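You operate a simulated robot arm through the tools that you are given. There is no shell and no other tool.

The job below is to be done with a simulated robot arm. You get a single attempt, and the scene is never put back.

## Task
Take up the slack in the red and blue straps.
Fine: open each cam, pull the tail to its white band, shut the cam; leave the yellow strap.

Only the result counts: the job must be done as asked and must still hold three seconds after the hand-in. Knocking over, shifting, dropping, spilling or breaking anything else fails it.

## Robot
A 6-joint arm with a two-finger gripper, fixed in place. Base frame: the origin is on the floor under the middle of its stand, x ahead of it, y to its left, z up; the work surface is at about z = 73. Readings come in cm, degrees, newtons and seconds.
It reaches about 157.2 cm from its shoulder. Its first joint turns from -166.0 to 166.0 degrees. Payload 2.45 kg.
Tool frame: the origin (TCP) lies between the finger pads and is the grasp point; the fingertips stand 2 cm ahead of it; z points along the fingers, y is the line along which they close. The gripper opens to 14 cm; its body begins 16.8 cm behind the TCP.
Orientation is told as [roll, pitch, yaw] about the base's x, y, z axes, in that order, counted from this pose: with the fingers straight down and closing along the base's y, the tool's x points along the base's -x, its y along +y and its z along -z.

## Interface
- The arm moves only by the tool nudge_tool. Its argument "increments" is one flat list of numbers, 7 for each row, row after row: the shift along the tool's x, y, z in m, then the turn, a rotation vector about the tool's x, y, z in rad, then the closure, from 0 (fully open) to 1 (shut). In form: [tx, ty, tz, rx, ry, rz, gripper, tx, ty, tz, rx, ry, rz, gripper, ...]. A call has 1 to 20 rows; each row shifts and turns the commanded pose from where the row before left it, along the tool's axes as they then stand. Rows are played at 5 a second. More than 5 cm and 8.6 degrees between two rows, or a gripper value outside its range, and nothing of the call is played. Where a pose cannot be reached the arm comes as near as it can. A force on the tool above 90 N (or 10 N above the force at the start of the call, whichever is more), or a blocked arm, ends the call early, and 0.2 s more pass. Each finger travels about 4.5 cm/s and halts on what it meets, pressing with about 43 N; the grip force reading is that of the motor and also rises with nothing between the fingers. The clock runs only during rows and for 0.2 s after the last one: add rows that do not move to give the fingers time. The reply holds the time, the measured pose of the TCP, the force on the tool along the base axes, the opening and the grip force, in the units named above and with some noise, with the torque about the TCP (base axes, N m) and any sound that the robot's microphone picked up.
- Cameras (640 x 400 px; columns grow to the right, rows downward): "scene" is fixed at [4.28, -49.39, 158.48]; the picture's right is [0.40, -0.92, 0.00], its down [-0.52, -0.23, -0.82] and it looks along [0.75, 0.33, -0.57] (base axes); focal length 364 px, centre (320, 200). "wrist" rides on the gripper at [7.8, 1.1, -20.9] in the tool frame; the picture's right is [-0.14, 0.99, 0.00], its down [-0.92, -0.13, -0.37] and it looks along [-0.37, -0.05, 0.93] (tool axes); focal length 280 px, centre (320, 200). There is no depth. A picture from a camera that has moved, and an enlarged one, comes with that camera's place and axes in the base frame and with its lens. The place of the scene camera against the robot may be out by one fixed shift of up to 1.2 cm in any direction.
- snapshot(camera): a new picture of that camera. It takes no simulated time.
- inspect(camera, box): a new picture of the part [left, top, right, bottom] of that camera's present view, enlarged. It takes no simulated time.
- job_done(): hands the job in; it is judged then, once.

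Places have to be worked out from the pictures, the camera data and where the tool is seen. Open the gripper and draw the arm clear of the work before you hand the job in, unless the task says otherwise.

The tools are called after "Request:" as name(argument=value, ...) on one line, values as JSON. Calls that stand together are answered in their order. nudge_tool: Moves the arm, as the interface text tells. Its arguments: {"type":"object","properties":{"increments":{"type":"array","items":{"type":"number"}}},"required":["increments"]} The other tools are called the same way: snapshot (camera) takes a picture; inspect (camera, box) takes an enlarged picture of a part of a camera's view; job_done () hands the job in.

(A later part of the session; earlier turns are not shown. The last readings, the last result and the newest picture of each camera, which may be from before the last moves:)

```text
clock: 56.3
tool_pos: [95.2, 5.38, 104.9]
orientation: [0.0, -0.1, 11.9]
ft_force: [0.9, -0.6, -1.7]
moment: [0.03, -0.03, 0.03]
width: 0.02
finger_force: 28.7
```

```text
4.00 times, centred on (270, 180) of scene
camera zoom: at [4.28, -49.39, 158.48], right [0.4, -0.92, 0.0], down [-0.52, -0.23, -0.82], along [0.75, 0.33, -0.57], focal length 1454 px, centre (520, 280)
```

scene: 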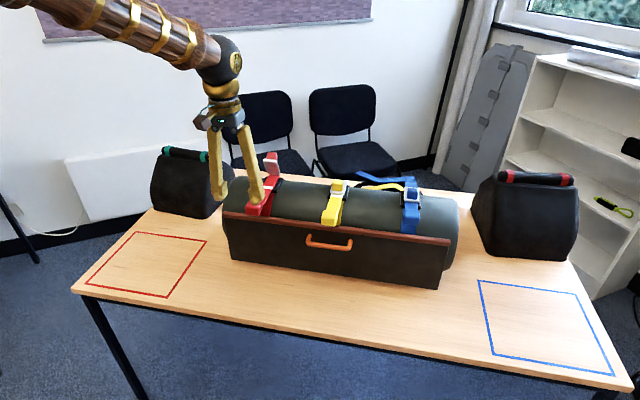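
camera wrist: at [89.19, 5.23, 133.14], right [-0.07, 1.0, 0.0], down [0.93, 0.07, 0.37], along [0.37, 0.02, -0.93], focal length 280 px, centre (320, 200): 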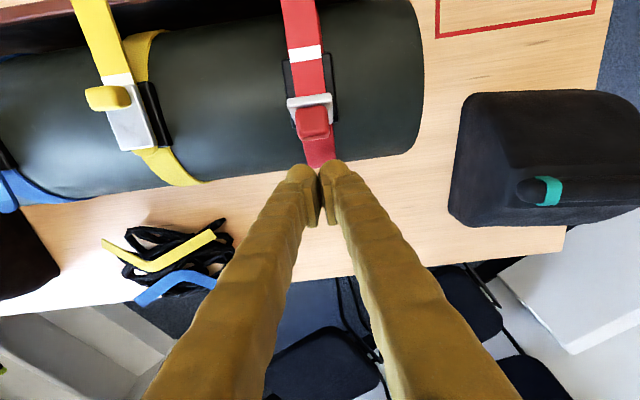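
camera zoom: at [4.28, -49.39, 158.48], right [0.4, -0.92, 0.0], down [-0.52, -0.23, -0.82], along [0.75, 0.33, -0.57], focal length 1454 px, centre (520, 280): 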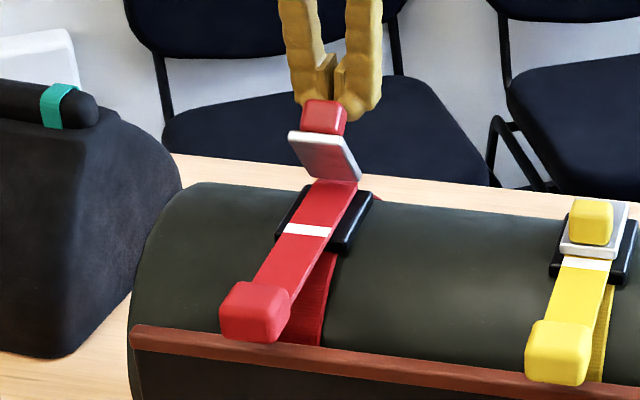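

The lever is swinging down easily. I'll continue pushing forward and slightly down.

Request:
nudge_tool(increments=[0.008, 0, 0.002, 0, 0, 0, 1, 0.008, 0, 0.002, 0, 0, 0, 1, 0.008, 0, 0.003, 0, 0, 0, 1, 0, 0, 0, 0, 0, 0, 1])

Request:
inspect(camera="scene", box=[220, 130, 320, 230])

Request:
inspect(camera="wrist", box=[250, 80, 390, 240])

```text
clock: 57.3
tool_pos: [92.68, 4.89, 104.26]
orientation: [0.0, -0.1, 11.9]
ft_force: [0.8, 0.6, -0.9]
moment: [-0.02, -0.02, -0.01]
width: 0.02
finger_force: 29.5
```

```text
4.00 times, centred on (270, 180) of scene
camera zoom: at [4.28, -49.39, 158.48], right [0.4, -0.92, 0.0], down [-0.52, -0.23, -0.82], along [0.75, 0.33, -0.57], focal length 1454 px, centre (520, 280)
```

zoom: 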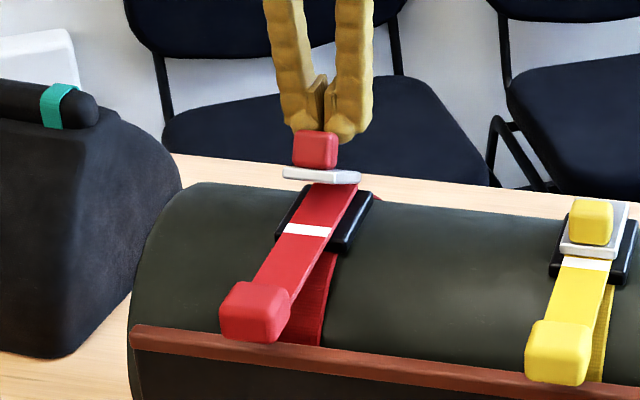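

```text
2.50 times, centred on (320, 160) of wrist
camera zoom: at [84.85, 4.36, 125.29], right [-0.07, 1.0, 0.0], down [0.93, 0.07, 0.37], along [0.37, 0.02, -0.93], focal length 701 px, centre (320, 300)
```

zoom: 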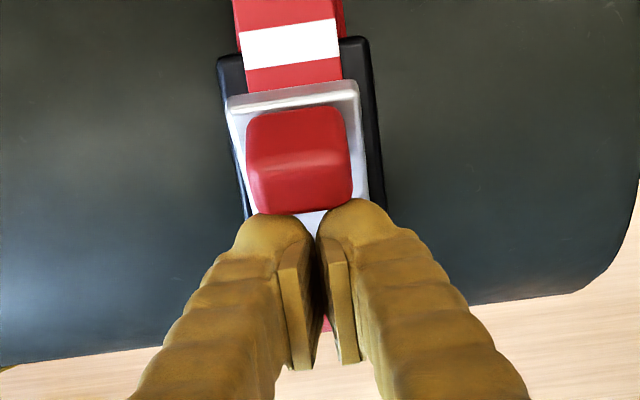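

The lever is nearly down at about 30°, and the band stays exposed. I'll rise slightly, move above the knob and press it down from the top.

Request:
nudge_tool(increments=[0.008, 0, 0.003, 0, 0, 0, 1, 0.006, 0, 0.002, 0, 0, 0, 1, 0, 0, -0.025, 0, 0, 0, 1, 0, 0, -0.015, 0, 0, 0, 1, 0, 0, 0, 0, 0, 0, 1])

Request:
inspect(camera="scene", box=[220, 130, 320, 230])

Request:
inspect(camera="wrist", box=[250, 80, 390, 240])

```text
clock: 58.5
tool_pos: [91.39, 4.57, 107.74]
orientation: [-0.1, -0.1, 11.9]
ft_force: [0.3, 0.6, 1.1]
moment: [-0.02, -0.02, 0.01]
width: 0.0
finger_force: 29.5
```

```text
4.00 times, centred on (270, 180) of scene
camera zoom: at [4.28, -49.39, 158.48], right [0.4, -0.92, 0.0], down [-0.52, -0.23, -0.82], along [0.75, 0.33, -0.57], focal length 1454 px, centre (520, 280)
```

zoom: 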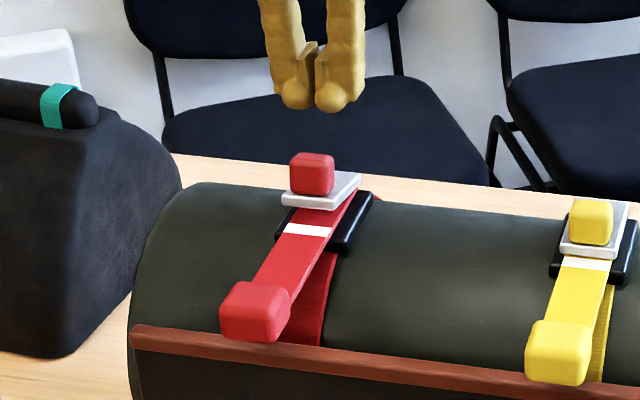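

```text
2.50 times, centred on (320, 160) of wrist
camera zoom: at [83.45, 4.05, 128.78], right [-0.07, 1.0, 0.0], down [0.93, 0.07, 0.37], along [0.37, 0.02, -0.93], focal length 701 px, centre (320, 300)
```

zoom: 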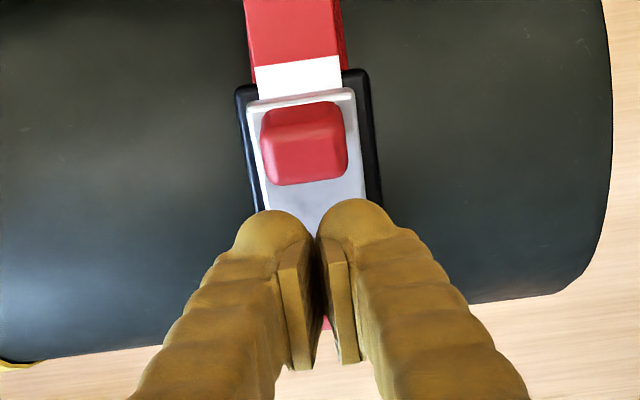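

The red plate is about 12° from shut. I'll move over the knob and press straight down in small steps.

Request:
nudge_tool(increments=[0.0345, -0.001, 0, 0, 0, 0, 1, 0, 0, 0.015, 0, 0, 0, 1, 0, 0, 0.012, 0, 0, 0, 1, 0, 0, 0.006, 0, 0, 0, 1, 0, 0, 0.004, 0, 0, 0, 1, 0, 0, 0, 0, 0, 0, 1])

Request:
inspect(camera="scene", box=[220, 130, 320, 230])

```text
clock: 59.9
tool_pos: [88.17, 3.9, 104.08]
orientation: [-0.1, -0.1, 11.9]
ft_force: [-0.2, 0.1, 0.8]
moment: [-0.03, -0.02, -0.01]
width: 0.0
finger_force: 28.9
```

```text
4.00 times, centred on (270, 180) of scene
camera zoom: at [4.28, -49.39, 158.48], right [0.4, -0.92, 0.0], down [-0.52, -0.23, -0.82], along [0.75, 0.33, -0.57], focal length 1454 px, centre (520, 280)
```

zoom: 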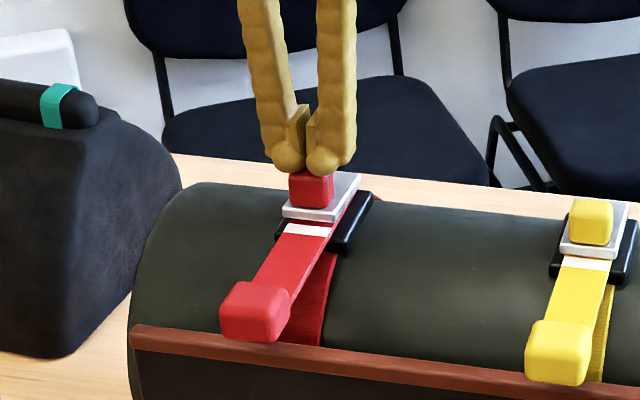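

The knob is moving down with almost no resistance. I'll keep pressing in 2 mm steps until it seats.

Request:
nudge_tool(increments=[0, 0, 0.002, 0, 0, 0, 1, 0, 0, 0.002, 0, 0, 0, 1, 0, 0, 0, 0, 0, 0, 1])

```text
clock: 60.7
tool_pos: [88.19, 3.79, 103.65]
orientation: [-0.2, -0.1, 11.9]
ft_force: [0.5, -0.5, -0.6]
moment: [-0.03, -0.02, -0.03]
width: 0.0
finger_force: 29.7
```

Request:
nudge_tool(increments=[0, 0, 0.001, 0, 0, 0, 1, 0, 0, 0.001, 0, 0, 0, 1, 0, 0, 0, 0, 0, 0, 1])

Request:
inspect(camera="scene", box=[240, 155, 300, 215])

```text
clock: 61.5
tool_pos: [88.09, 3.74, 103.52]
orientation: [-0.1, -0.1, 11.9]
ft_force: [-8.2, 0.6, 23.2]
moment: [0.0, 0.23, 0.01]
width: 0.61
finger_force: 29.2
```

```text
6.67 times, centred on (270, 185) of scene
camera zoom: at [4.28, -49.39, 158.48], right [0.4, -0.92, 0.0], down [-0.52, -0.23, -0.82], along [0.75, 0.33, -0.57], focal length 2424 px, centre (653, 300)
```

zoom: 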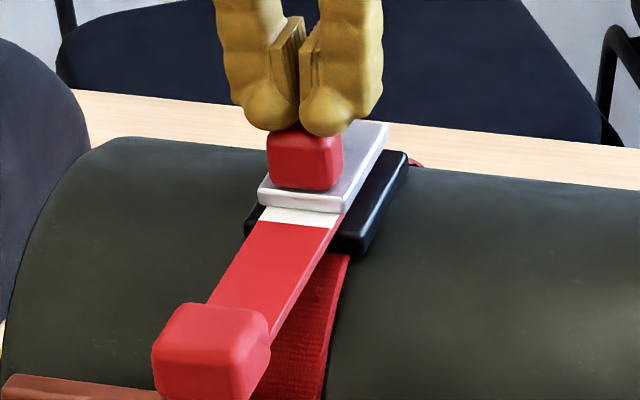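

The plate seats with 23 N on it. I'll lift off to check that it stays shut, and compare how much of the band shows against yellow.

Request:
nudge_tool(increments=[0, 0, -0.02, 0, 0, 0, 1, 0, 0, -0.03, 0, 0, 0, 1, 0.03, 0, -0.03, 0, 0, 0, 0.8, 0.04, 0, -0.01, 0, 0, 0, 0.6, 0.03, 0, 0, 0, 0, 0, 0.5, 0, 0, 0, 0, 0, 0, 0.5])

Request:
inspect(camera="scene", box=[240, 165, 300, 225])

Request:
inspect(camera="scene", box=[310, 175, 370, 235])

Request:
snapshot(camera="wrist")

```text
clock: 62.9
tool_pos: [78.32, 1.86, 112.6]
orientation: [-0.2, -0.1, 11.9]
ft_force: [0.2, 0.1, -0.6]
moment: [-0.01, -0.01, 0.03]
width: 7.02
finger_force: 0.1
```

```text
6.67 times, centred on (270, 195) of scene
camera zoom: at [4.28, -49.39, 158.48], right [0.4, -0.92, 0.0], down [-0.52, -0.23, -0.82], along [0.75, 0.33, -0.57], focal length 2424 px, centre (653, 233)
```

zoom: 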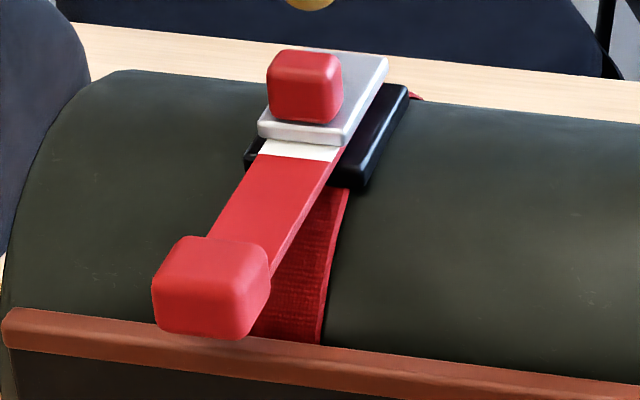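

```text
6.67 times, centred on (340, 205) of scene
camera zoom: at [4.28, -49.39, 158.48], right [0.4, -0.92, 0.0], down [-0.52, -0.23, -0.82], along [0.75, 0.33, -0.57], focal length 2424 px, centre (187, 167)
```

zoom: 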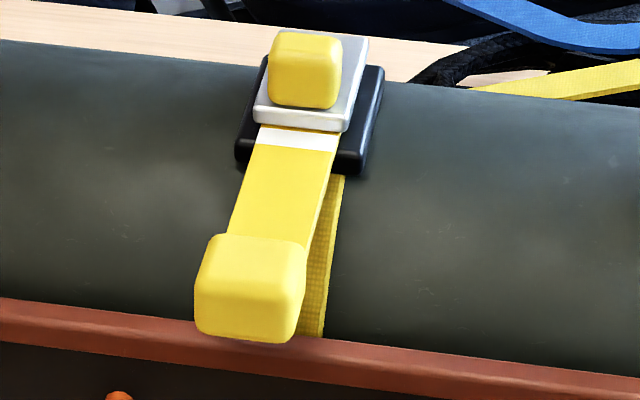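

```text
taken
camera wrist: at [70.29, 1.22, 133.52], right [-0.07, 1.0, 0.0], down [0.93, 0.07, 0.37], along [0.37, 0.02, -0.93], focal length 280 px, centre (320, 200)
```

wrist: 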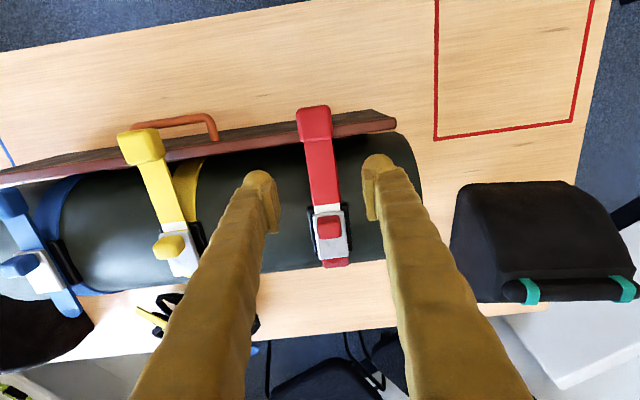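

The lever stays shut. I'll zoom in closely on both bands to compare how much shows.

Request:
inspect(camera="scene", box=[260, 180, 284, 196])

Request:
inspect(camera="scene", box=[322, 186, 346, 202])

Request:
inspect(camera="wrist", box=[300, 185, 364, 275])

Request:
inspect(camera="wrist", box=[140, 190, 220, 285])

```text
16.00 times, centred on (272, 188) of scene
camera zoom: at [4.28, -49.39, 158.48], right [0.4, -0.92, 0.0], down [-0.52, -0.23, -0.82], along [0.75, 0.33, -0.57], focal length 5818 px, centre (1088, 392)
```

zoom: 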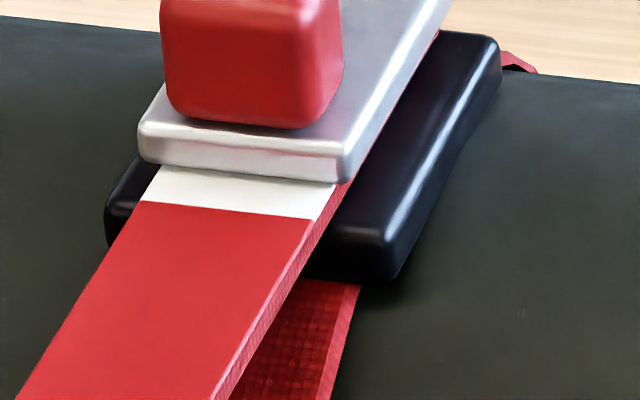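

```text
16.00 times, centred on (334, 194) of scene
camera zoom: at [4.28, -49.39, 158.48], right [0.4, -0.92, 0.0], down [-0.52, -0.23, -0.82], along [0.75, 0.33, -0.57], focal length 5818 px, centre (96, 296)
```

zoom: 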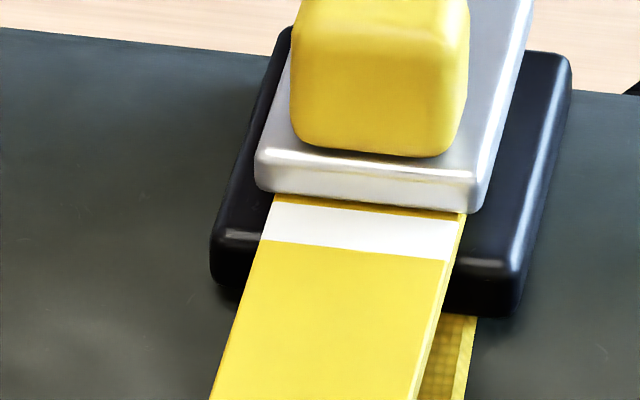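

```text
4.44 times, centred on (332, 230) of wrist
camera zoom: at [70.29, 1.22, 133.52], right [-0.07, 1.0, 0.0], down [0.93, 0.07, 0.37], along [0.37, 0.02, -0.93], focal length 1246 px, centre (267, 67)
```

zoom: 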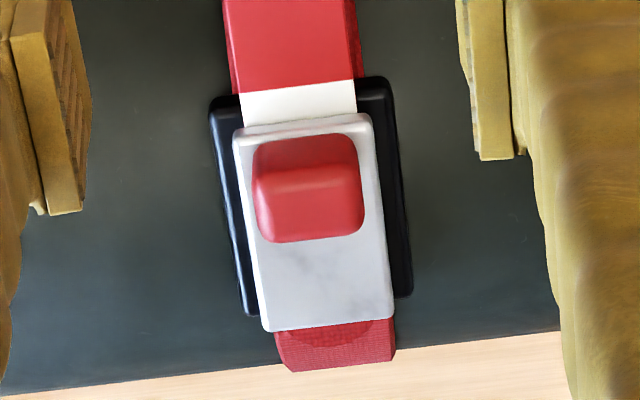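

```text
4.21 times, centred on (180, 238) of wrist
camera zoom: at [70.29, 1.22, 133.52], right [-0.07, 1.0, 0.0], down [0.93, 0.07, 0.37], along [0.37, 0.02, -0.93], focal length 1181 px, centre (910, 42)
```

zoom: 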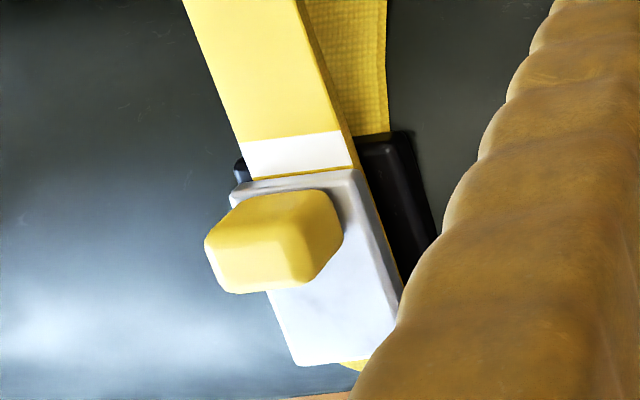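

Both plates look seated. Red's band is about fully exposed but roughly 4 mm less drawn out than yellow's. I'll do the blue strap next, see how far its tail naturally goes, and then decide whether red needs a fine trim. Moving over to view blue.

Request:
nudge_tool(increments=[-0.0058, -0.046, -0.0016, 0, 0, 0, 0.4, -0.0058, -0.046, -0.0016, 0, 0, 0, 0.3, -0.0058, -0.046, -0.0016, 0, 0, 0, 0.3, -0.0058, -0.046, -0.0016, 0, 0, 0, 0.3, -0.0058, -0.046, -0.0016, 0, 0, 0, 0.3, -0.0058, -0.046, -0.0016, 0, 0, 0, 0.3, -0.0058, -0.046, -0.0016, 0, 0, 0, 0.3, -0.0058, -0.046, -0.0016, 0, 0, 0, 0.3, -0.0058, -0.046, -0.0016, 0, 0, 0, 0.3, 0, 0, 0, 0, 0, 0, 0.3])

Request:
snapshot(camera="wrist")

Request:
inspect(camera="wrist", box=[260, 100, 400, 280])

Request:
snapshot(camera="scene")

```text
clock: 65.1
tool_pos: [92.21, -37.5, 113.92]
orientation: [0.0, -0.1, 11.8]
ft_force: [0.0, 0.4, -0.3]
moment: [0.04, 0.02, 0.05]
width: 9.81
finger_force: 0.1
```

```text
taken
camera wrist: at [84.27, -38.07, 134.94], right [-0.07, 1.0, 0.0], down [0.93, 0.07, 0.37], along [0.37, 0.02, -0.93], focal length 280 px, centre (320, 200)
```

wrist: 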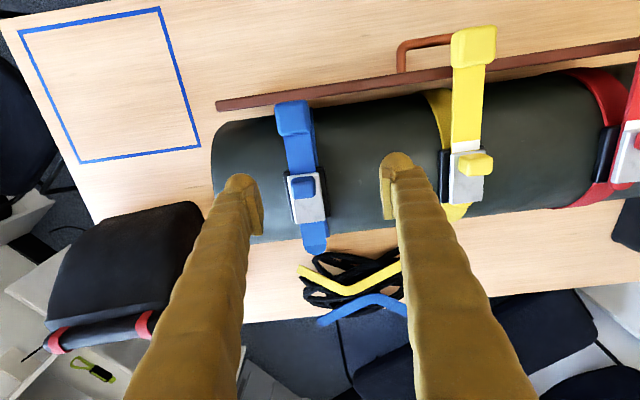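

```text
2.22 times, centred on (330, 190) of wrist
camera zoom: at [84.27, -38.07, 134.94], right [-0.07, 1.0, 0.0], down [0.93, 0.07, 0.37], along [0.37, 0.02, -0.93], focal length 623 px, centre (298, 222)
```

zoom: 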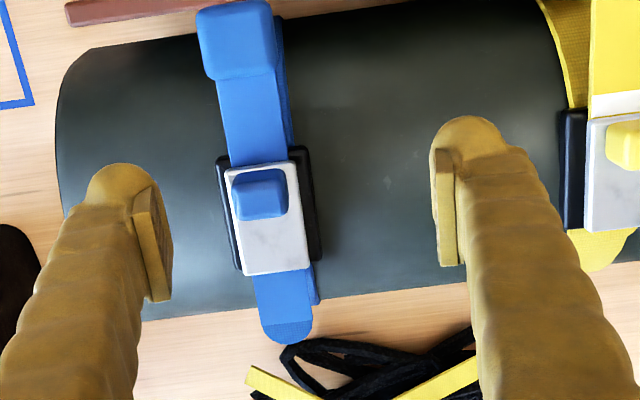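

```text
taken
```

scene: 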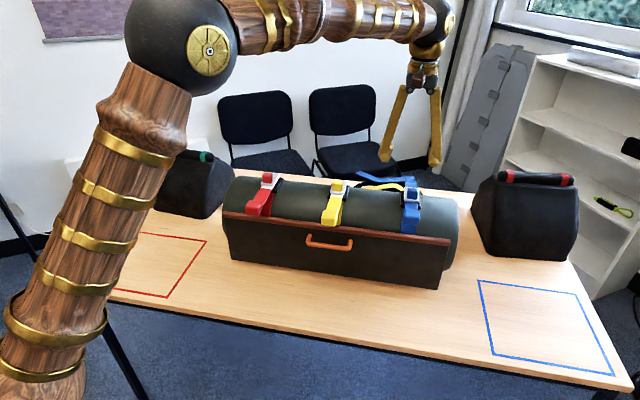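

Blue mirrors red: its strap line is about 44 cm over, with the knob near (96.3, -39.4). Before touching it I'll rehearse the far end of the lever swing in free air, leaning 30° forward above the blue hinge, to confirm the arm can reach it.

Request:
nudge_tool(increments=[-0.0272, -0.0068, 0.0148, 0, 0, 0, 0.3, -0.0272, -0.0068, 0.0148, 0, 0, 0, 0.4, -0.0272, -0.0068, 0.0148, 0, 0, 0, 0.5, -0.0272, -0.0068, 0.0148, 0, 0, 0, 0.5, 0, 0, 0, 0, 0.13, 0, 0.5, 0, 0, 0, 0, 0.13, 0, 0.5, 0, 0, 0, 0, 0.13, 0, 0.5, 0, 0, 0, 0, 0.13, 0, 0.5, 0, 0, 0, 0, 0, 0, 0.5])

Request:
inspect(camera="wrist", box=[240, 40, 400, 280])

```text
clock: 67.1
tool_pos: [98.03, -36.83, 105.2]
orientation: [-0.5, 29.1, 11.7]
ft_force: [-0.2, -0.2, 0.0]
moment: [0.02, 0.0, -0.01]
width: 7.0
finger_force: 0.1
out of reach, approached as far as the arm can: row 7, 8
```

```text
1.67 times, centred on (320, 160) of wrist
camera zoom: at [100.99, -34.91, 127.36], right [-0.09, 0.99, -0.07], down [0.99, 0.08, -0.12], along [-0.12, -0.09, -0.99], focal length 467 px, centre (320, 267)
```

zoom: 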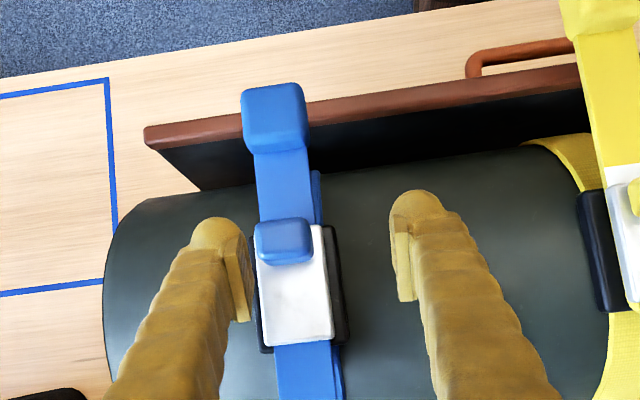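

The free-air rehearsal showed that at blue the wrist only allows about a 15–20° forward lean. So I'll grip blue's knob from a larger back-tilt (about 40°), swing what I can, and push the lever the rest of the way with closed fingertips. Repositioning now.

Request:
nudge_tool(increments=[0.0039, -0.0024, -0.0002, 0, -0.134, 0, 0.5, 0.0038, -0.0024, -0.0007, 0, -0.134, 0, 0.5, 0.0037, -0.0024, -0.0012, 0, -0.134, 0, 0.5, 0.0035, -0.0024, -0.0017, 0, -0.134, 0, 0.5, 0.0032, -0.0024, -0.0021, 0, -0.134, 0, 0.5, 0.0029, -0.0024, -0.0025, 0, -0.134, 0, 0.5, 0.0026, -0.0024, -0.0029, 0, -0.134, 0, 0.5, 0.0022, -0.0024, -0.0032, 0, -0.134, 0, 0.5, 0.0017, -0.0024, -0.0035, 0, -0.134, 0, 0.5, 0, 0, 0, 0, 0, 0, 0.5])

Request:
snapshot(camera="wrist")

Request:
inspect(camera="wrist", box=[240, 80, 400, 240])

```text
clock: 69.3
tool_pos: [95.54, -39.66, 107.13]
orientation: [-0.1, -39.5, 12.0]
ft_force: [0.8, -0.2, 0.4]
moment: [0.01, 0.0, 0.0]
width: 6.99
finger_force: 0.1
```

```text
taken
camera wrist: at [76.38, -42.53, 118.37], right [-0.1, 0.99, 0.09], down [0.49, -0.03, 0.87], along [0.87, 0.13, -0.48], focal length 280 px, centre (320, 200)
```

wrist: 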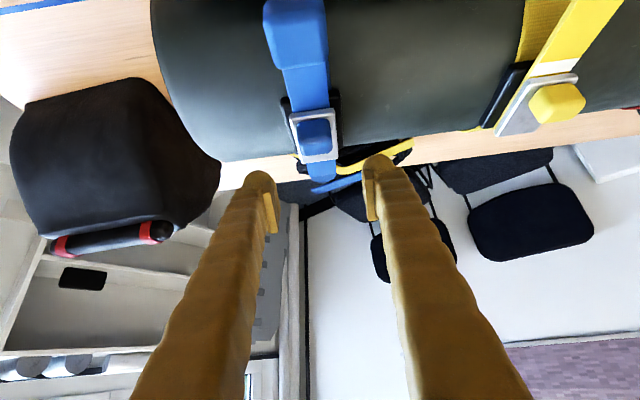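

```text
2.50 times, centred on (320, 160) of wrist
camera zoom: at [76.38, -42.53, 118.37], right [-0.1, 0.99, 0.09], down [0.49, -0.03, 0.87], along [0.87, 0.13, -0.48], focal length 701 px, centre (320, 300)
```

zoom: 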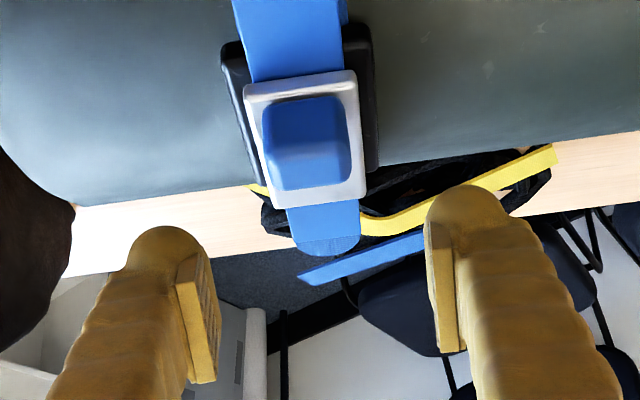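

The 39.5° tilt works here, and blue's knob is centred on the tool within a millimetre (knob at s≈0.45, same as red). I'll lower straight onto it with 6 cm of opening.

Request:
nudge_tool(increments=[0.0101, 0, 0.0138, 0, 0, 0, 0.57, 0.0101, 0, 0.0138, 0, 0, 0, 0.57, 0.0101, 0, 0.0138, 0, 0, 0, 0.6, 0, 0, 0, 0, 0, 0, 0.7, 0, 0, 0, 0, 0, 0, 0.74, 0, 0, 0, 0, 0, 0, 0.74])

Request:
inspect(camera="wrist", box=[250, 120, 390, 260])

Request:
inspect(camera="scene", box=[360, 130, 460, 230])

```text
clock: 70.7
tool_pos: [95.87, -39.47, 101.92]
orientation: [-0.1, -39.6, 11.9]
ft_force: [0.5, 1.0, -1.1]
moment: [-0.03, -0.01, 0.02]
width: 3.64
finger_force: 0.1
```

```text
2.86 times, centred on (320, 190) of wrist
camera zoom: at [76.73, -42.38, 113.19], right [-0.1, 0.99, 0.09], down [0.49, -0.03, 0.87], along [0.86, 0.13, -0.49], focal length 801 px, centre (320, 229)
```

zoom: 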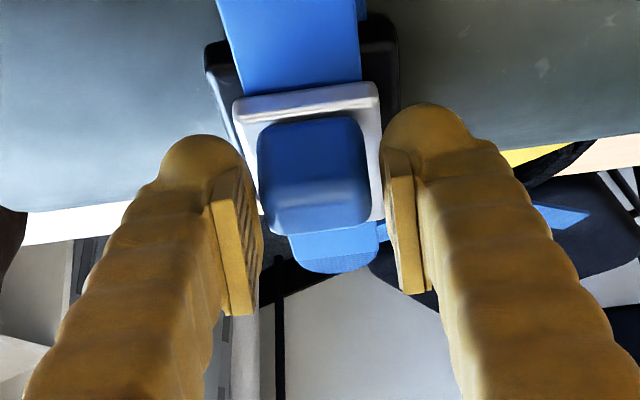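

```text
4.00 times, centred on (410, 180) of scene
camera zoom: at [4.28, -49.39, 158.48], right [0.4, -0.92, 0.0], down [-0.52, -0.23, -0.82], along [0.75, 0.33, -0.57], focal length 1454 px, centre (-40, 280)
```

zoom: 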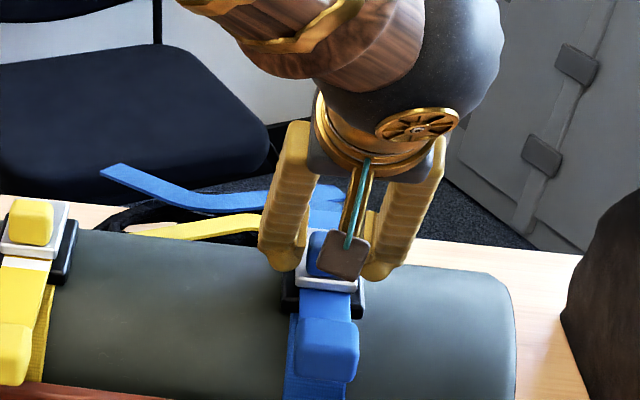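

The knob is about 0.8 mm toward -y. I'll trim that and close in steps.

Request:
nudge_tool(increments=[0, -0.0007, 0, 0, 0, 0, 0.76, 0, 0, 0, 0, 0, 0, 0.79, 0, 0, 0, 0, 0, 0, 0.82, 0, 0, 0, 0, 0, 0, 0.84, 0, 0, 0, 0, 0, 0, 0.84])

```text
clock: 71.9
tool_pos: [95.85, -39.47, 101.94]
orientation: [0.0, -39.4, 12.0]
ft_force: [-1.3, 3.7, -0.8]
moment: [0.0, 0.03, 0.06]
width: 3.07
finger_force: 45.1
```

The grip is centred (3.7 N side load). I'll swing about blue's hinge, using the geometry learned on red.

Request:
nudge_tool(increments=[-0.00362, 0.0002, -0.00124, 0, 0.05, 0, 0.86, -0.00362, 0, -0.00124, 0, 0.05, 0, 0.86, -0.00362, 0, -0.00124, 0, 0.05, 0, 0.86, 0, 0, 0, 0, 0, 0, 0.86])

```text
clock: 72.9
tool_pos: [96.49, -39.45, 102.93]
orientation: [-0.1, -30.9, 12.0]
ft_force: [-9.3, -1.8, 5.1]
moment: [-0.1, 0.12, 0.08]
width: 3.1
finger_force: 44.9
```

Forces are low and the arc fits. Continuing.

Request:
nudge_tool(increments=[-0.0033, 0, -0.00134, 0, 0.05, 0, 0.86, -0.00362, 0, -0.00124, 0, 0.05, 0, 0.86, -0.00362, 0, -0.00124, 0, 0.05, 0, 0.86, -0.00362, 0, -0.00124, 0, 0.05, 0, 0.86, 0, 0, 0, 0, 0, 0, 0.86])

```text
clock: 74.1
tool_pos: [97.46, -39.16, 103.89]
orientation: [-0.2, -19.4, 11.9]
ft_force: [-8.9, 5.8, 14.2]
moment: [0.11, -0.16, 0.06]
width: 3.06
finger_force: 45.2
```

Still close to the true arc, so I'll make a tiny trim upward and continue.

Request:
nudge_tool(increments=[-0.0034, 0.0002, -0.0017, 0, 0.05, 0, 0.86, -0.00362, 0, -0.0013, 0, 0.05, 0, 0.86, -0.00362, 0, -0.0013, 0, 0.05, 0, 0.86, -0.00362, 0, -0.0013, 0, 0.05, 0, 0.86, 0, 0, 0, 0, 0, 0, 0.86])

```text
clock: 75.3
tool_pos: [98.64, -38.98, 104.8]
orientation: [-0.1, -8.1, 11.9]
ft_force: [16.6, -4.3, -4.3]
moment: [0.1, -0.84, 0.1]
width: 3.07
finger_force: 45.0
```

I need about 0.7 mm more along +s. Trimming and continuing.

Request:
nudge_tool(increments=[-0.0043, 0, -0.0013, 0, 0.05, 0, 0.86, -0.0037, 0, -0.0013, 0, 0.05, 0, 0.86, -0.0037, 0, -0.0013, 0, 0.05, 0, 0.86, -0.0037, 0, -0.0013, 0, 0.05, 0, 0.86, 0, 0, 0, 0, 0, 0, 0.86])

```text
clock: 76.5
tool_pos: [100.17, -38.54, 105.5]
orientation: [-0.1, 3.5, 11.9]
ft_force: [-17.5, -3.4, -1.5]
moment: [-0.3, 1.22, 0.07]
width: 3.1
finger_force: 44.9
```

The lever is at about 43°. I'll take two more small steps, staying well inside the rehearsed lean limit, then look.

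Request:
nudge_tool(increments=[-0.0028, 0, -0.0013, 0, 0.05, 0, 0.86, -0.0036, 0, -0.0013, 0, 0.05, 0, 0.86, 0, 0, 0, 0, 0, 0, 0.86])

Request:
inspect(camera="scene", box=[360, 130, 460, 230])

```text
clock: 77.3
tool_pos: [100.83, -38.45, 105.81]
orientation: [-0.2, 9.1, 11.9]
ft_force: [0.1, -1.7, 0.7]
moment: [0.02, -0.02, 0.06]
width: 3.08
finger_force: 45.1
```

```text
4.00 times, centred on (410, 180) of scene
camera zoom: at [4.28, -49.39, 158.48], right [0.4, -0.92, 0.0], down [-0.52, -0.23, -0.82], along [0.75, 0.33, -0.57], focal length 1454 px, centre (-40, 280)
```

zoom: 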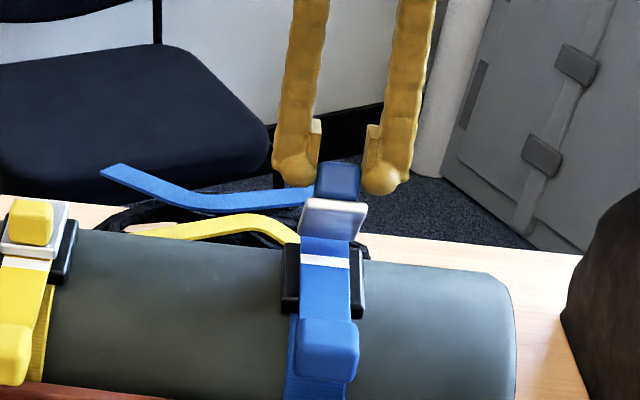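

Blue is about 49° open with zero load. I'll go one more small step, then release the knob and lift clear.

Request:
nudge_tool(increments=[-0.0036, 0, -0.0013, 0, 0.05, 0, 0.86, 0, 0, 0, 0, 0, 0, 0.86, 0, 0, 0, 0, 0, 0, 0.75, 0, 0, 0, 0, 0, 0, 0.6, 0, 0, 0, 0, 0, 0, 0.55])

Request:
inspect(camera="scene", box=[360, 130, 460, 230])

```text
clock: 78.5
tool_pos: [101.08, -38.37, 105.72]
orientation: [0.0, 12.0, 11.9]
ft_force: [0.1, -0.3, 0.9]
moment: [0.0, 0.0, 0.02]
width: 6.3
finger_force: 0.1
```

```text
4.00 times, centred on (410, 180) of scene
camera zoom: at [4.28, -49.39, 158.48], right [0.4, -0.92, 0.0], down [-0.52, -0.23, -0.82], along [0.75, 0.33, -0.57], focal length 1454 px, centre (-40, 280)
```

zoom: 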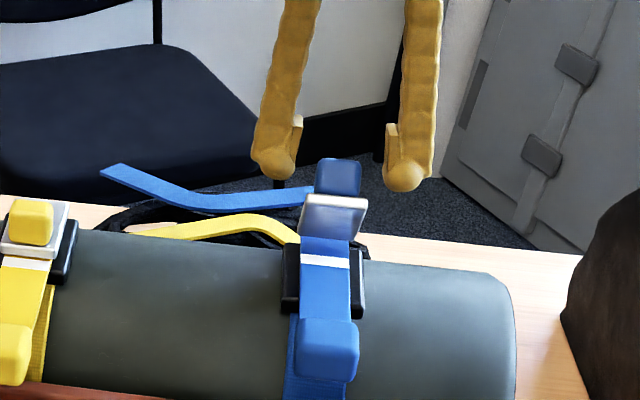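

Blue's lever holds at about 52°. I'll lift over it, close the fingers and come down on the robot side of the raised plate to push it further open.

Request:
nudge_tool(increments=[0.0062, 0, -0.0293, 0, -0.105, 0, 0.6, 0.0031, 0, -0.0298, 0, -0.105, 0, 0.8, 0.038, 0, -0.003, 0, 0, 0, 1, 0.04, 0, 0, 0, 0, 0, 1, 0, 0, 0, 0, 0, 0, 1, 0, 0, 0.037, 0, 0, 0, 1, 0, 0, 0.037, 0, 0, 0, 1, 0, 0, 0, 0, 0, 0, 1])

Request:
inspect(camera="scene", box=[360, 130, 460, 230])

Request:
inspect(camera="wrist", box=[240, 100, 400, 320])

```text
clock: 80.3
tool_pos: [93.66, -40.03, 104.89]
orientation: [-0.1, -0.1, 11.9]
ft_force: [-0.7, 0.5, 0.1]
moment: [0.03, 0.01, 0.0]
width: 0.0
finger_force: 29.1
```

```text
4.00 times, centred on (410, 180) of scene
camera zoom: at [4.28, -49.39, 158.48], right [0.4, -0.92, 0.0], down [-0.52, -0.23, -0.82], along [0.75, 0.33, -0.57], focal length 1454 px, centre (-40, 280)
```

zoom: 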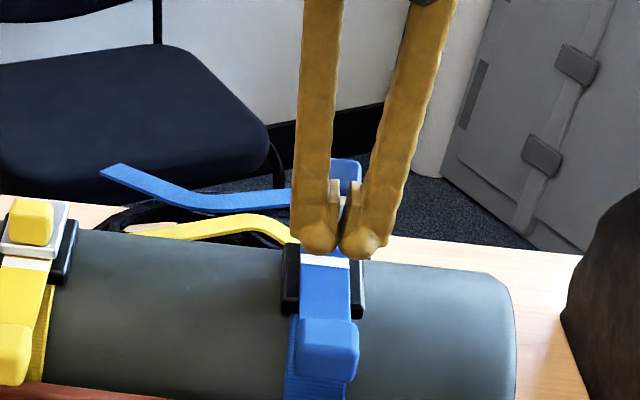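

```text
1.82 times, centred on (320, 210) of wrist
camera zoom: at [85.74, -40.59, 125.83], right [-0.07, 1.0, 0.0], down [0.93, 0.07, 0.37], along [0.37, 0.02, -0.93], focal length 510 px, centre (320, 182)
```

zoom: 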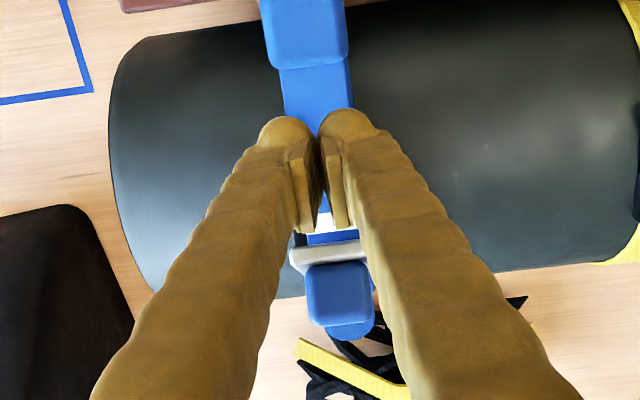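

The closed fingertips sit just in front of the raised plate. I'll push it gently away from the robot.

Request:
nudge_tool(increments=[-0.01, 0, 0, 0, 0, 0, 1, -0.01, 0, 0, 0, 0, 0, 1, -0.01, 0, 0, 0, 0, 0, 1, -0.01, 0, 0, 0, 0, 0, 1, 0, 0, 0, 0, 0, 0, 1])

Request:
inspect(camera="scene", box=[360, 130, 460, 230])

```text
clock: 81.5
tool_pos: [97.62, -39.13, 104.62]
orientation: [-0.1, -0.1, 11.8]
ft_force: [0.9, -0.2, 0.3]
moment: [0.0, -0.05, 0.04]
width: 0.0
finger_force: 29.1
```

```text
4.00 times, centred on (410, 180) of scene
camera zoom: at [4.28, -49.39, 158.48], right [0.4, -0.92, 0.0], down [-0.52, -0.23, -0.82], along [0.75, 0.33, -0.57], focal length 1454 px, centre (-40, 280)
```

zoom: 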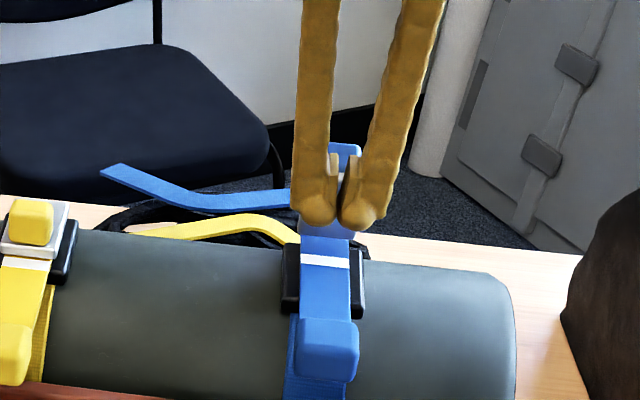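

It's moving freely. I'll push another 1.4 cm, to roughly 75–80° open.

Request:
nudge_tool(increments=[-0.007, 0, 0, 0, 0, 0, 1, -0.007, 0, 0, 0, 0, 0, 1, 0, 0, 0, 0, 0, 0, 1])

Request:
nudge_tool(increments=[0.02, 0, -0.01, 0, 0, 0, 1, 0.04, 0, -0.015, 0, 0, 0, 0.8, 0.045, 0, -0.01, 0, 0, 0, 0.6, 0.03, 0, 0, 0, 0, 0, 0.45, 0, 0, 0, 0, 0, 0, 0.45, 0, 0, 0, 0, 0, 0, 0.45])

Request:
inspect(camera="scene", box=[360, 130, 460, 230])

Request:
snapshot(camera="wrist")

```text
clock: 82.1
tool_pos: [97.92, -39.21, 104.48]
orientation: [0.2, 1.0, 11.7]
ft_force: [-29.9, -1.6, -5.6]
moment: [0.05, 0.29, 0.19]
width: 0.58
finger_force: 29.3
stopped in row 3: the force on the tool passed its limit at 107 N (the readings are from after the stop); the commanded pose is now the measured one
```

```text
clock: 83.5
tool_pos: [85.01, -42.04, 108.31]
orientation: [0.3, 0.8, 11.8]
ft_force: [-0.1, -1.2, 0.2]
moment: [0.0, 0.03, -0.01]
width: 7.7
finger_force: 0.1
```

```text
4.00 times, centred on (410, 180) of scene
camera zoom: at [4.28, -49.39, 158.48], right [0.4, -0.92, 0.0], down [-0.52, -0.23, -0.82], along [0.75, 0.33, -0.57], focal length 1454 px, centre (-40, 280)
```

zoom: 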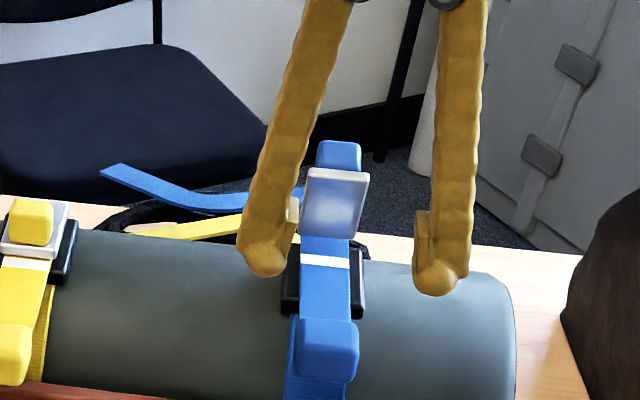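

```text
taken
camera wrist: at [77.28, -42.56, 129.42], right [-0.07, 1.0, 0.0], down [0.93, 0.06, 0.36], along [0.36, 0.03, -0.93], focal length 280 px, centre (320, 200)
```

wrist: 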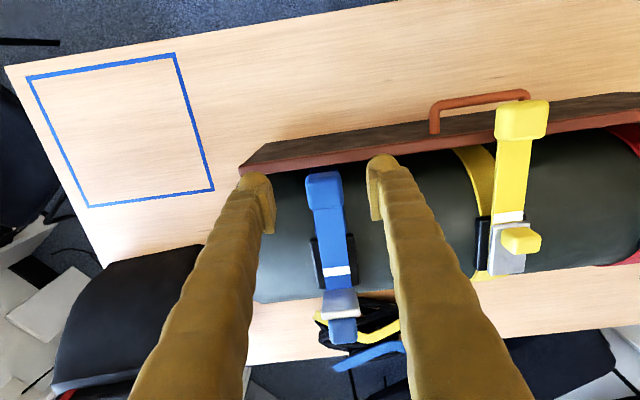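

The lever met its end stop at about 70° (a brief force spike), so blue is fully open. The drum and the other straps look unmoved in the picture. Next I'll straighten the small wrist error and lower over blue's pull block.

Request:
nudge_tool(increments=[-0.0135, 0.001, 0.025, 0.005, -0.014, -0.0035, 0.45, -0.0135, 0.001, 0.028, 0, 0, 0, 0.5, 0, 0, 0, 0, 0, 0, 0.5, 0, 0, 0, 0, 0, 0, 0.5])

Request:
snapshot(camera="scene")

Request:
inspect(camera="wrist", box=[240, 100, 400, 260])

```text
clock: 84.5
tool_pos: [87.66, -41.11, 103.07]
orientation: [-0.1, -0.1, 12.0]
ft_force: [0.1, 1.1, -0.4]
moment: [-0.01, 0.01, 0.02]
width: 7.0
finger_force: 0.1
```

```text
taken
```

scene: 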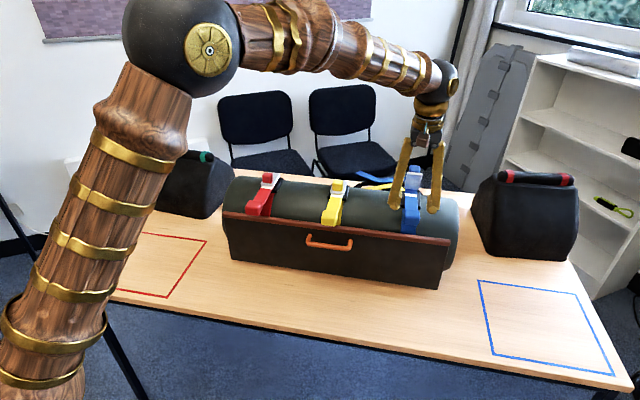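

```text
2.50 times, centred on (320, 180) of wrist
camera zoom: at [79.66, -41.67, 124.05], right [-0.07, 1.0, 0.0], down [0.93, 0.07, 0.37], along [0.37, 0.02, -0.93], focal length 701 px, centre (320, 250)
```

zoom: 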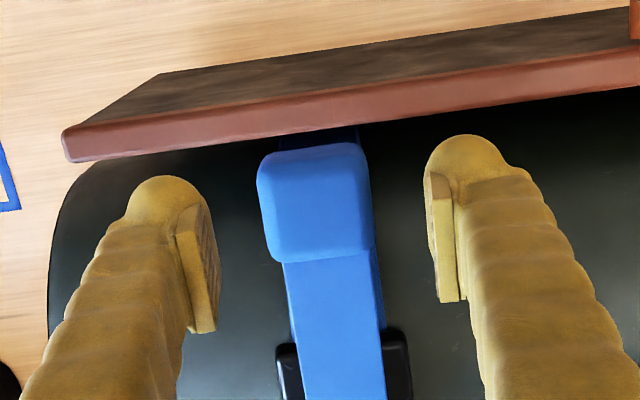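

The pull block is centred to within 2 mm. I'll trim, lower to grip height and start closing.

Request:
nudge_tool(increments=[0.0013, -0.0018, 0.0232, 0, 0, 0, 0.5, 0, 0, 0.0232, 0, 0, 0, 0.5, 0, 0, 0, 0, 0, 0, 0.6, 0, 0, 0, 0, 0, 0, 0.67, 0, 0, 0, 0, 0, 0, 0.67])

Request:
inspect(camera="wrist", box=[240, 100, 400, 260])

Request:
inspect(camera="scene", box=[360, 140, 460, 240])

```text
clock: 85.7
tool_pos: [87.3, -41.18, 98.5]
orientation: [0.0, -0.1, 12.0]
ft_force: [0.0, -0.8, -0.6]
moment: [0.02, 0.0, 0.03]
width: 4.62
finger_force: 0.1
```

```text
2.50 times, centred on (320, 180) of wrist
camera zoom: at [79.52, -41.86, 119.41], right [-0.07, 1.0, 0.0], down [0.93, 0.07, 0.37], along [0.37, 0.02, -0.93], focal length 701 px, centre (320, 250)
```

zoom: 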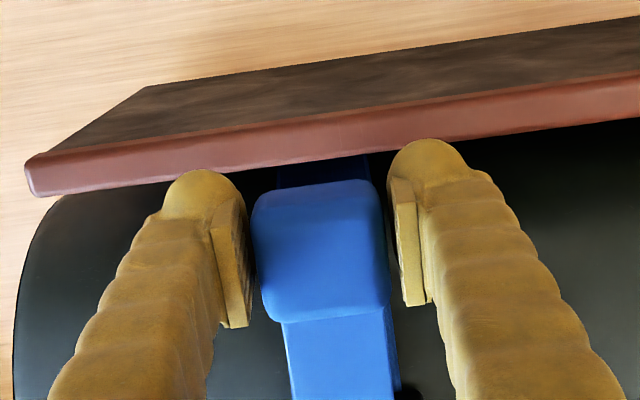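

```text
4.00 times, centred on (410, 190) of scene
camera zoom: at [4.28, -49.39, 158.48], right [0.4, -0.92, 0.0], down [-0.52, -0.23, -0.82], along [0.75, 0.33, -0.57], focal length 1454 px, centre (-40, 240)
```

zoom: 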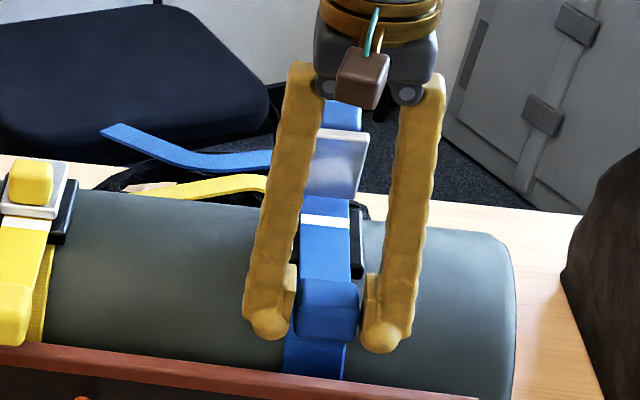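

The alignment matches what worked on red. I'll close on the block in steps.

Request:
nudge_tool(increments=[0, 0.0004, 0, 0, 0, 0, 0.7, 0, 0, 0, 0, 0, 0, 0.72, 0, 0, 0, 0, 0, 0, 0.74, 0, 0, 0, 0, 0, 0, 0.78, 0, 0, 0, 0, 0, 0, 0.78])

```text
clock: 86.9
tool_pos: [87.41, -41.28, 98.41]
orientation: [-0.3, -0.1, 12.0]
ft_force: [1.9, -5.2, 1.1]
moment: [-0.08, -0.03, 0.03]
width: 4.08
finger_force: 45.4
```

The block is gripped with low side load. Test pull of 3 mm first.

Request:
nudge_tool(increments=[0.0015, -0.0002, 0, 0, 0, 0, 0.8, 0.0015, 0, 0, 0, 0, 0, 0.8, 0, 0, 0, 0, 0, 0, 0.8])

```text
clock: 87.7
tool_pos: [87.21, -41.5, 98.44]
orientation: [-0.1, -0.2, 11.9]
ft_force: [2.2, 2.9, 4.8]
moment: [0.03, -0.06, 0.09]
width: 4.11
finger_force: 45.2
```

Blue's tail slides freely too. I'll pull another 2.5 cm in small steps while watching the load.

Request:
nudge_tool(increments=[0.0025, 0, 0, 0, 0, 0, 0.8, 0.0025, 0, 0, 0, 0, 0, 0.8, 0.0025, 0, 0, 0, 0, 0, 0.8, 0.0025, 0, 0, 0, 0, 0, 0.8, 0.0025, 0, 0, 0, 0, 0, 0.8, 0.0025, 0, 0, 0, 0, 0, 0.8, 0.0025, 0, 0, 0, 0, 0, 0.8, 0.0025, 0, 0, 0, 0, 0, 0.8, 0.0025, 0, 0, 0, 0, 0, 0.8, 0.0025, 0, 0, 0, 0, 0, 0.8, 0, 0, 0, 0, 0, 0, 0.8])

```text
clock: 90.1
tool_pos: [84.68, -41.92, 98.39]
orientation: [-0.2, -0.2, 12.0]
ft_force: [-1.3, 9.8, 29.6]
moment: [0.19, 0.03, -0.01]
width: 4.1
finger_force: 45.2
```

The tail pushes up a little, so I'll raise 0.8 mm, trim sideways, and pull another 1.5 cm (4.3 cm total).

Request:
nudge_tool(increments=[0.0025, 0.0004, -0.0008, 0, 0, 0, 0.8, 0.0025, 0, -0.0001, 0, 0, 0, 0.8, 0.0025, 0, 0, 0, 0, 0, 0.8, 0.0025, 0, 0, 0, 0, 0, 0.8, 0.0025, 0, 0, 0, 0, 0, 0.8, 0.0025, 0, 0, 0, 0, 0, 0.8, 0, 0, 0, 0, 0, 0, 0.8])

Request:
inspect(camera="wrist", box=[270, 240, 410, 400])

Request:
inspect(camera="scene", box=[360, 140, 460, 240])

```text
clock: 91.7
tool_pos: [83.25, -42.3, 98.37]
orientation: [-0.1, -0.1, 12.1]
ft_force: [2.9, -1.0, 8.2]
moment: [0.0, -0.08, 0.04]
width: 4.09
finger_force: 45.0
```

```text
2.50 times, centred on (340, 320) of wrist
camera zoom: at [75.3, -42.78, 119.38], right [-0.07, 1.0, 0.0], down [0.93, 0.07, 0.37], along [0.37, 0.02, -0.93], focal length 701 px, centre (270, -100)
```

zoom: 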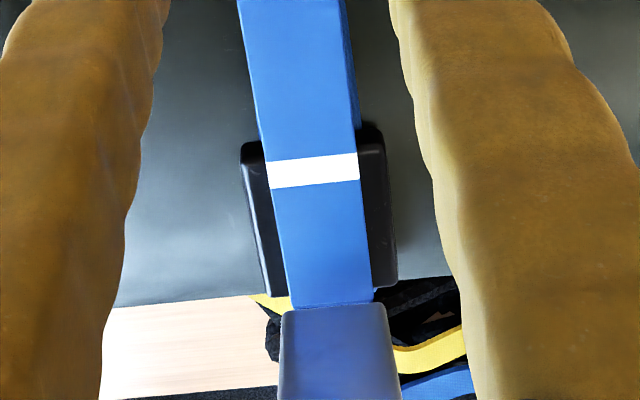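

```text
4.00 times, centred on (410, 190) of scene
camera zoom: at [4.28, -49.39, 158.48], right [0.4, -0.92, 0.0], down [-0.52, -0.23, -0.82], along [0.75, 0.33, -0.57], focal length 1454 px, centre (-40, 240)
```

zoom: 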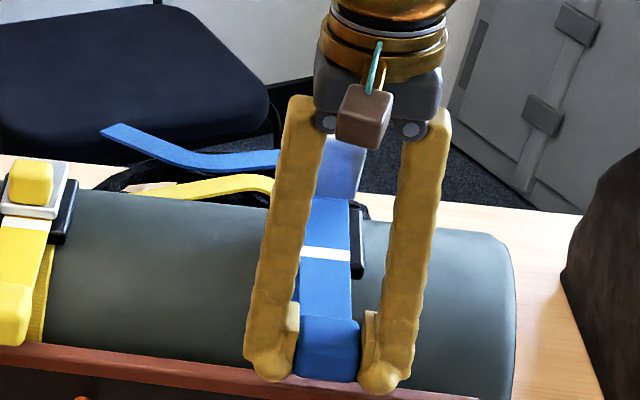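

The band is emerging properly. To match yellow, where the band is clear of the plate by a few millimetres, I judge another 0.7 cm is needed.

Request:
nudge_tool(increments=[0.0025, 0, -0.0002, 0, 0, 0, 0.8, 0.0025, 0, 0, 0, 0, 0, 0.8, 0.002, 0, 0, 0, 0, 0, 0.8, 0, 0, 0, 0, 0, 0, 0.8])

Request:
inspect(camera="scene", box=[396, 188, 424, 208])

Request:
inspect(camera="scene", box=[320, 184, 348, 204])

```text
clock: 92.7
tool_pos: [82.58, -42.36, 98.45]
orientation: [-0.2, -0.1, 12.0]
ft_force: [6.1, -18.4, 1.7]
moment: [-0.21, -0.06, 0.1]
width: 4.11
finger_force: 45.4
```

```text
16.00 times, centred on (410, 198) of scene
camera zoom: at [4.28, -49.39, 158.48], right [0.4, -0.92, 0.0], down [-0.52, -0.23, -0.82], along [0.75, 0.33, -0.57], focal length 5818 px, centre (-1120, 232)
```

zoom: 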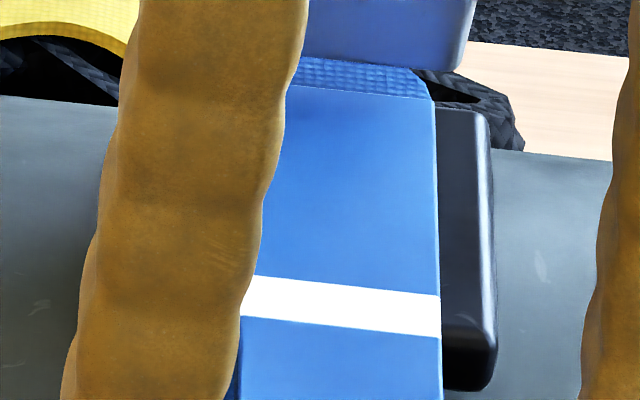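

```text
16.00 times, centred on (334, 194) of scene
camera zoom: at [4.28, -49.39, 158.48], right [0.4, -0.92, 0.0], down [-0.52, -0.23, -0.82], along [0.75, 0.33, -0.57], focal length 5818 px, centre (96, 296)
```

zoom: 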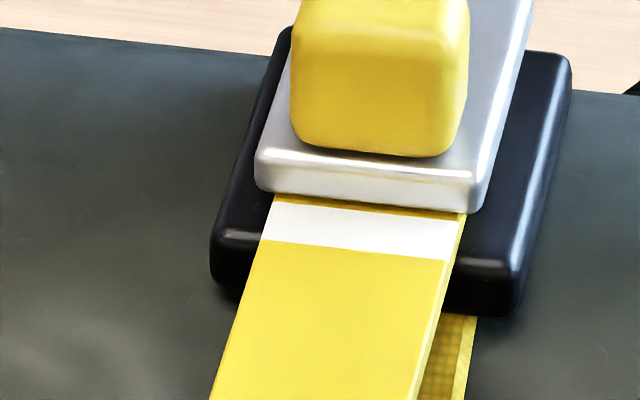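

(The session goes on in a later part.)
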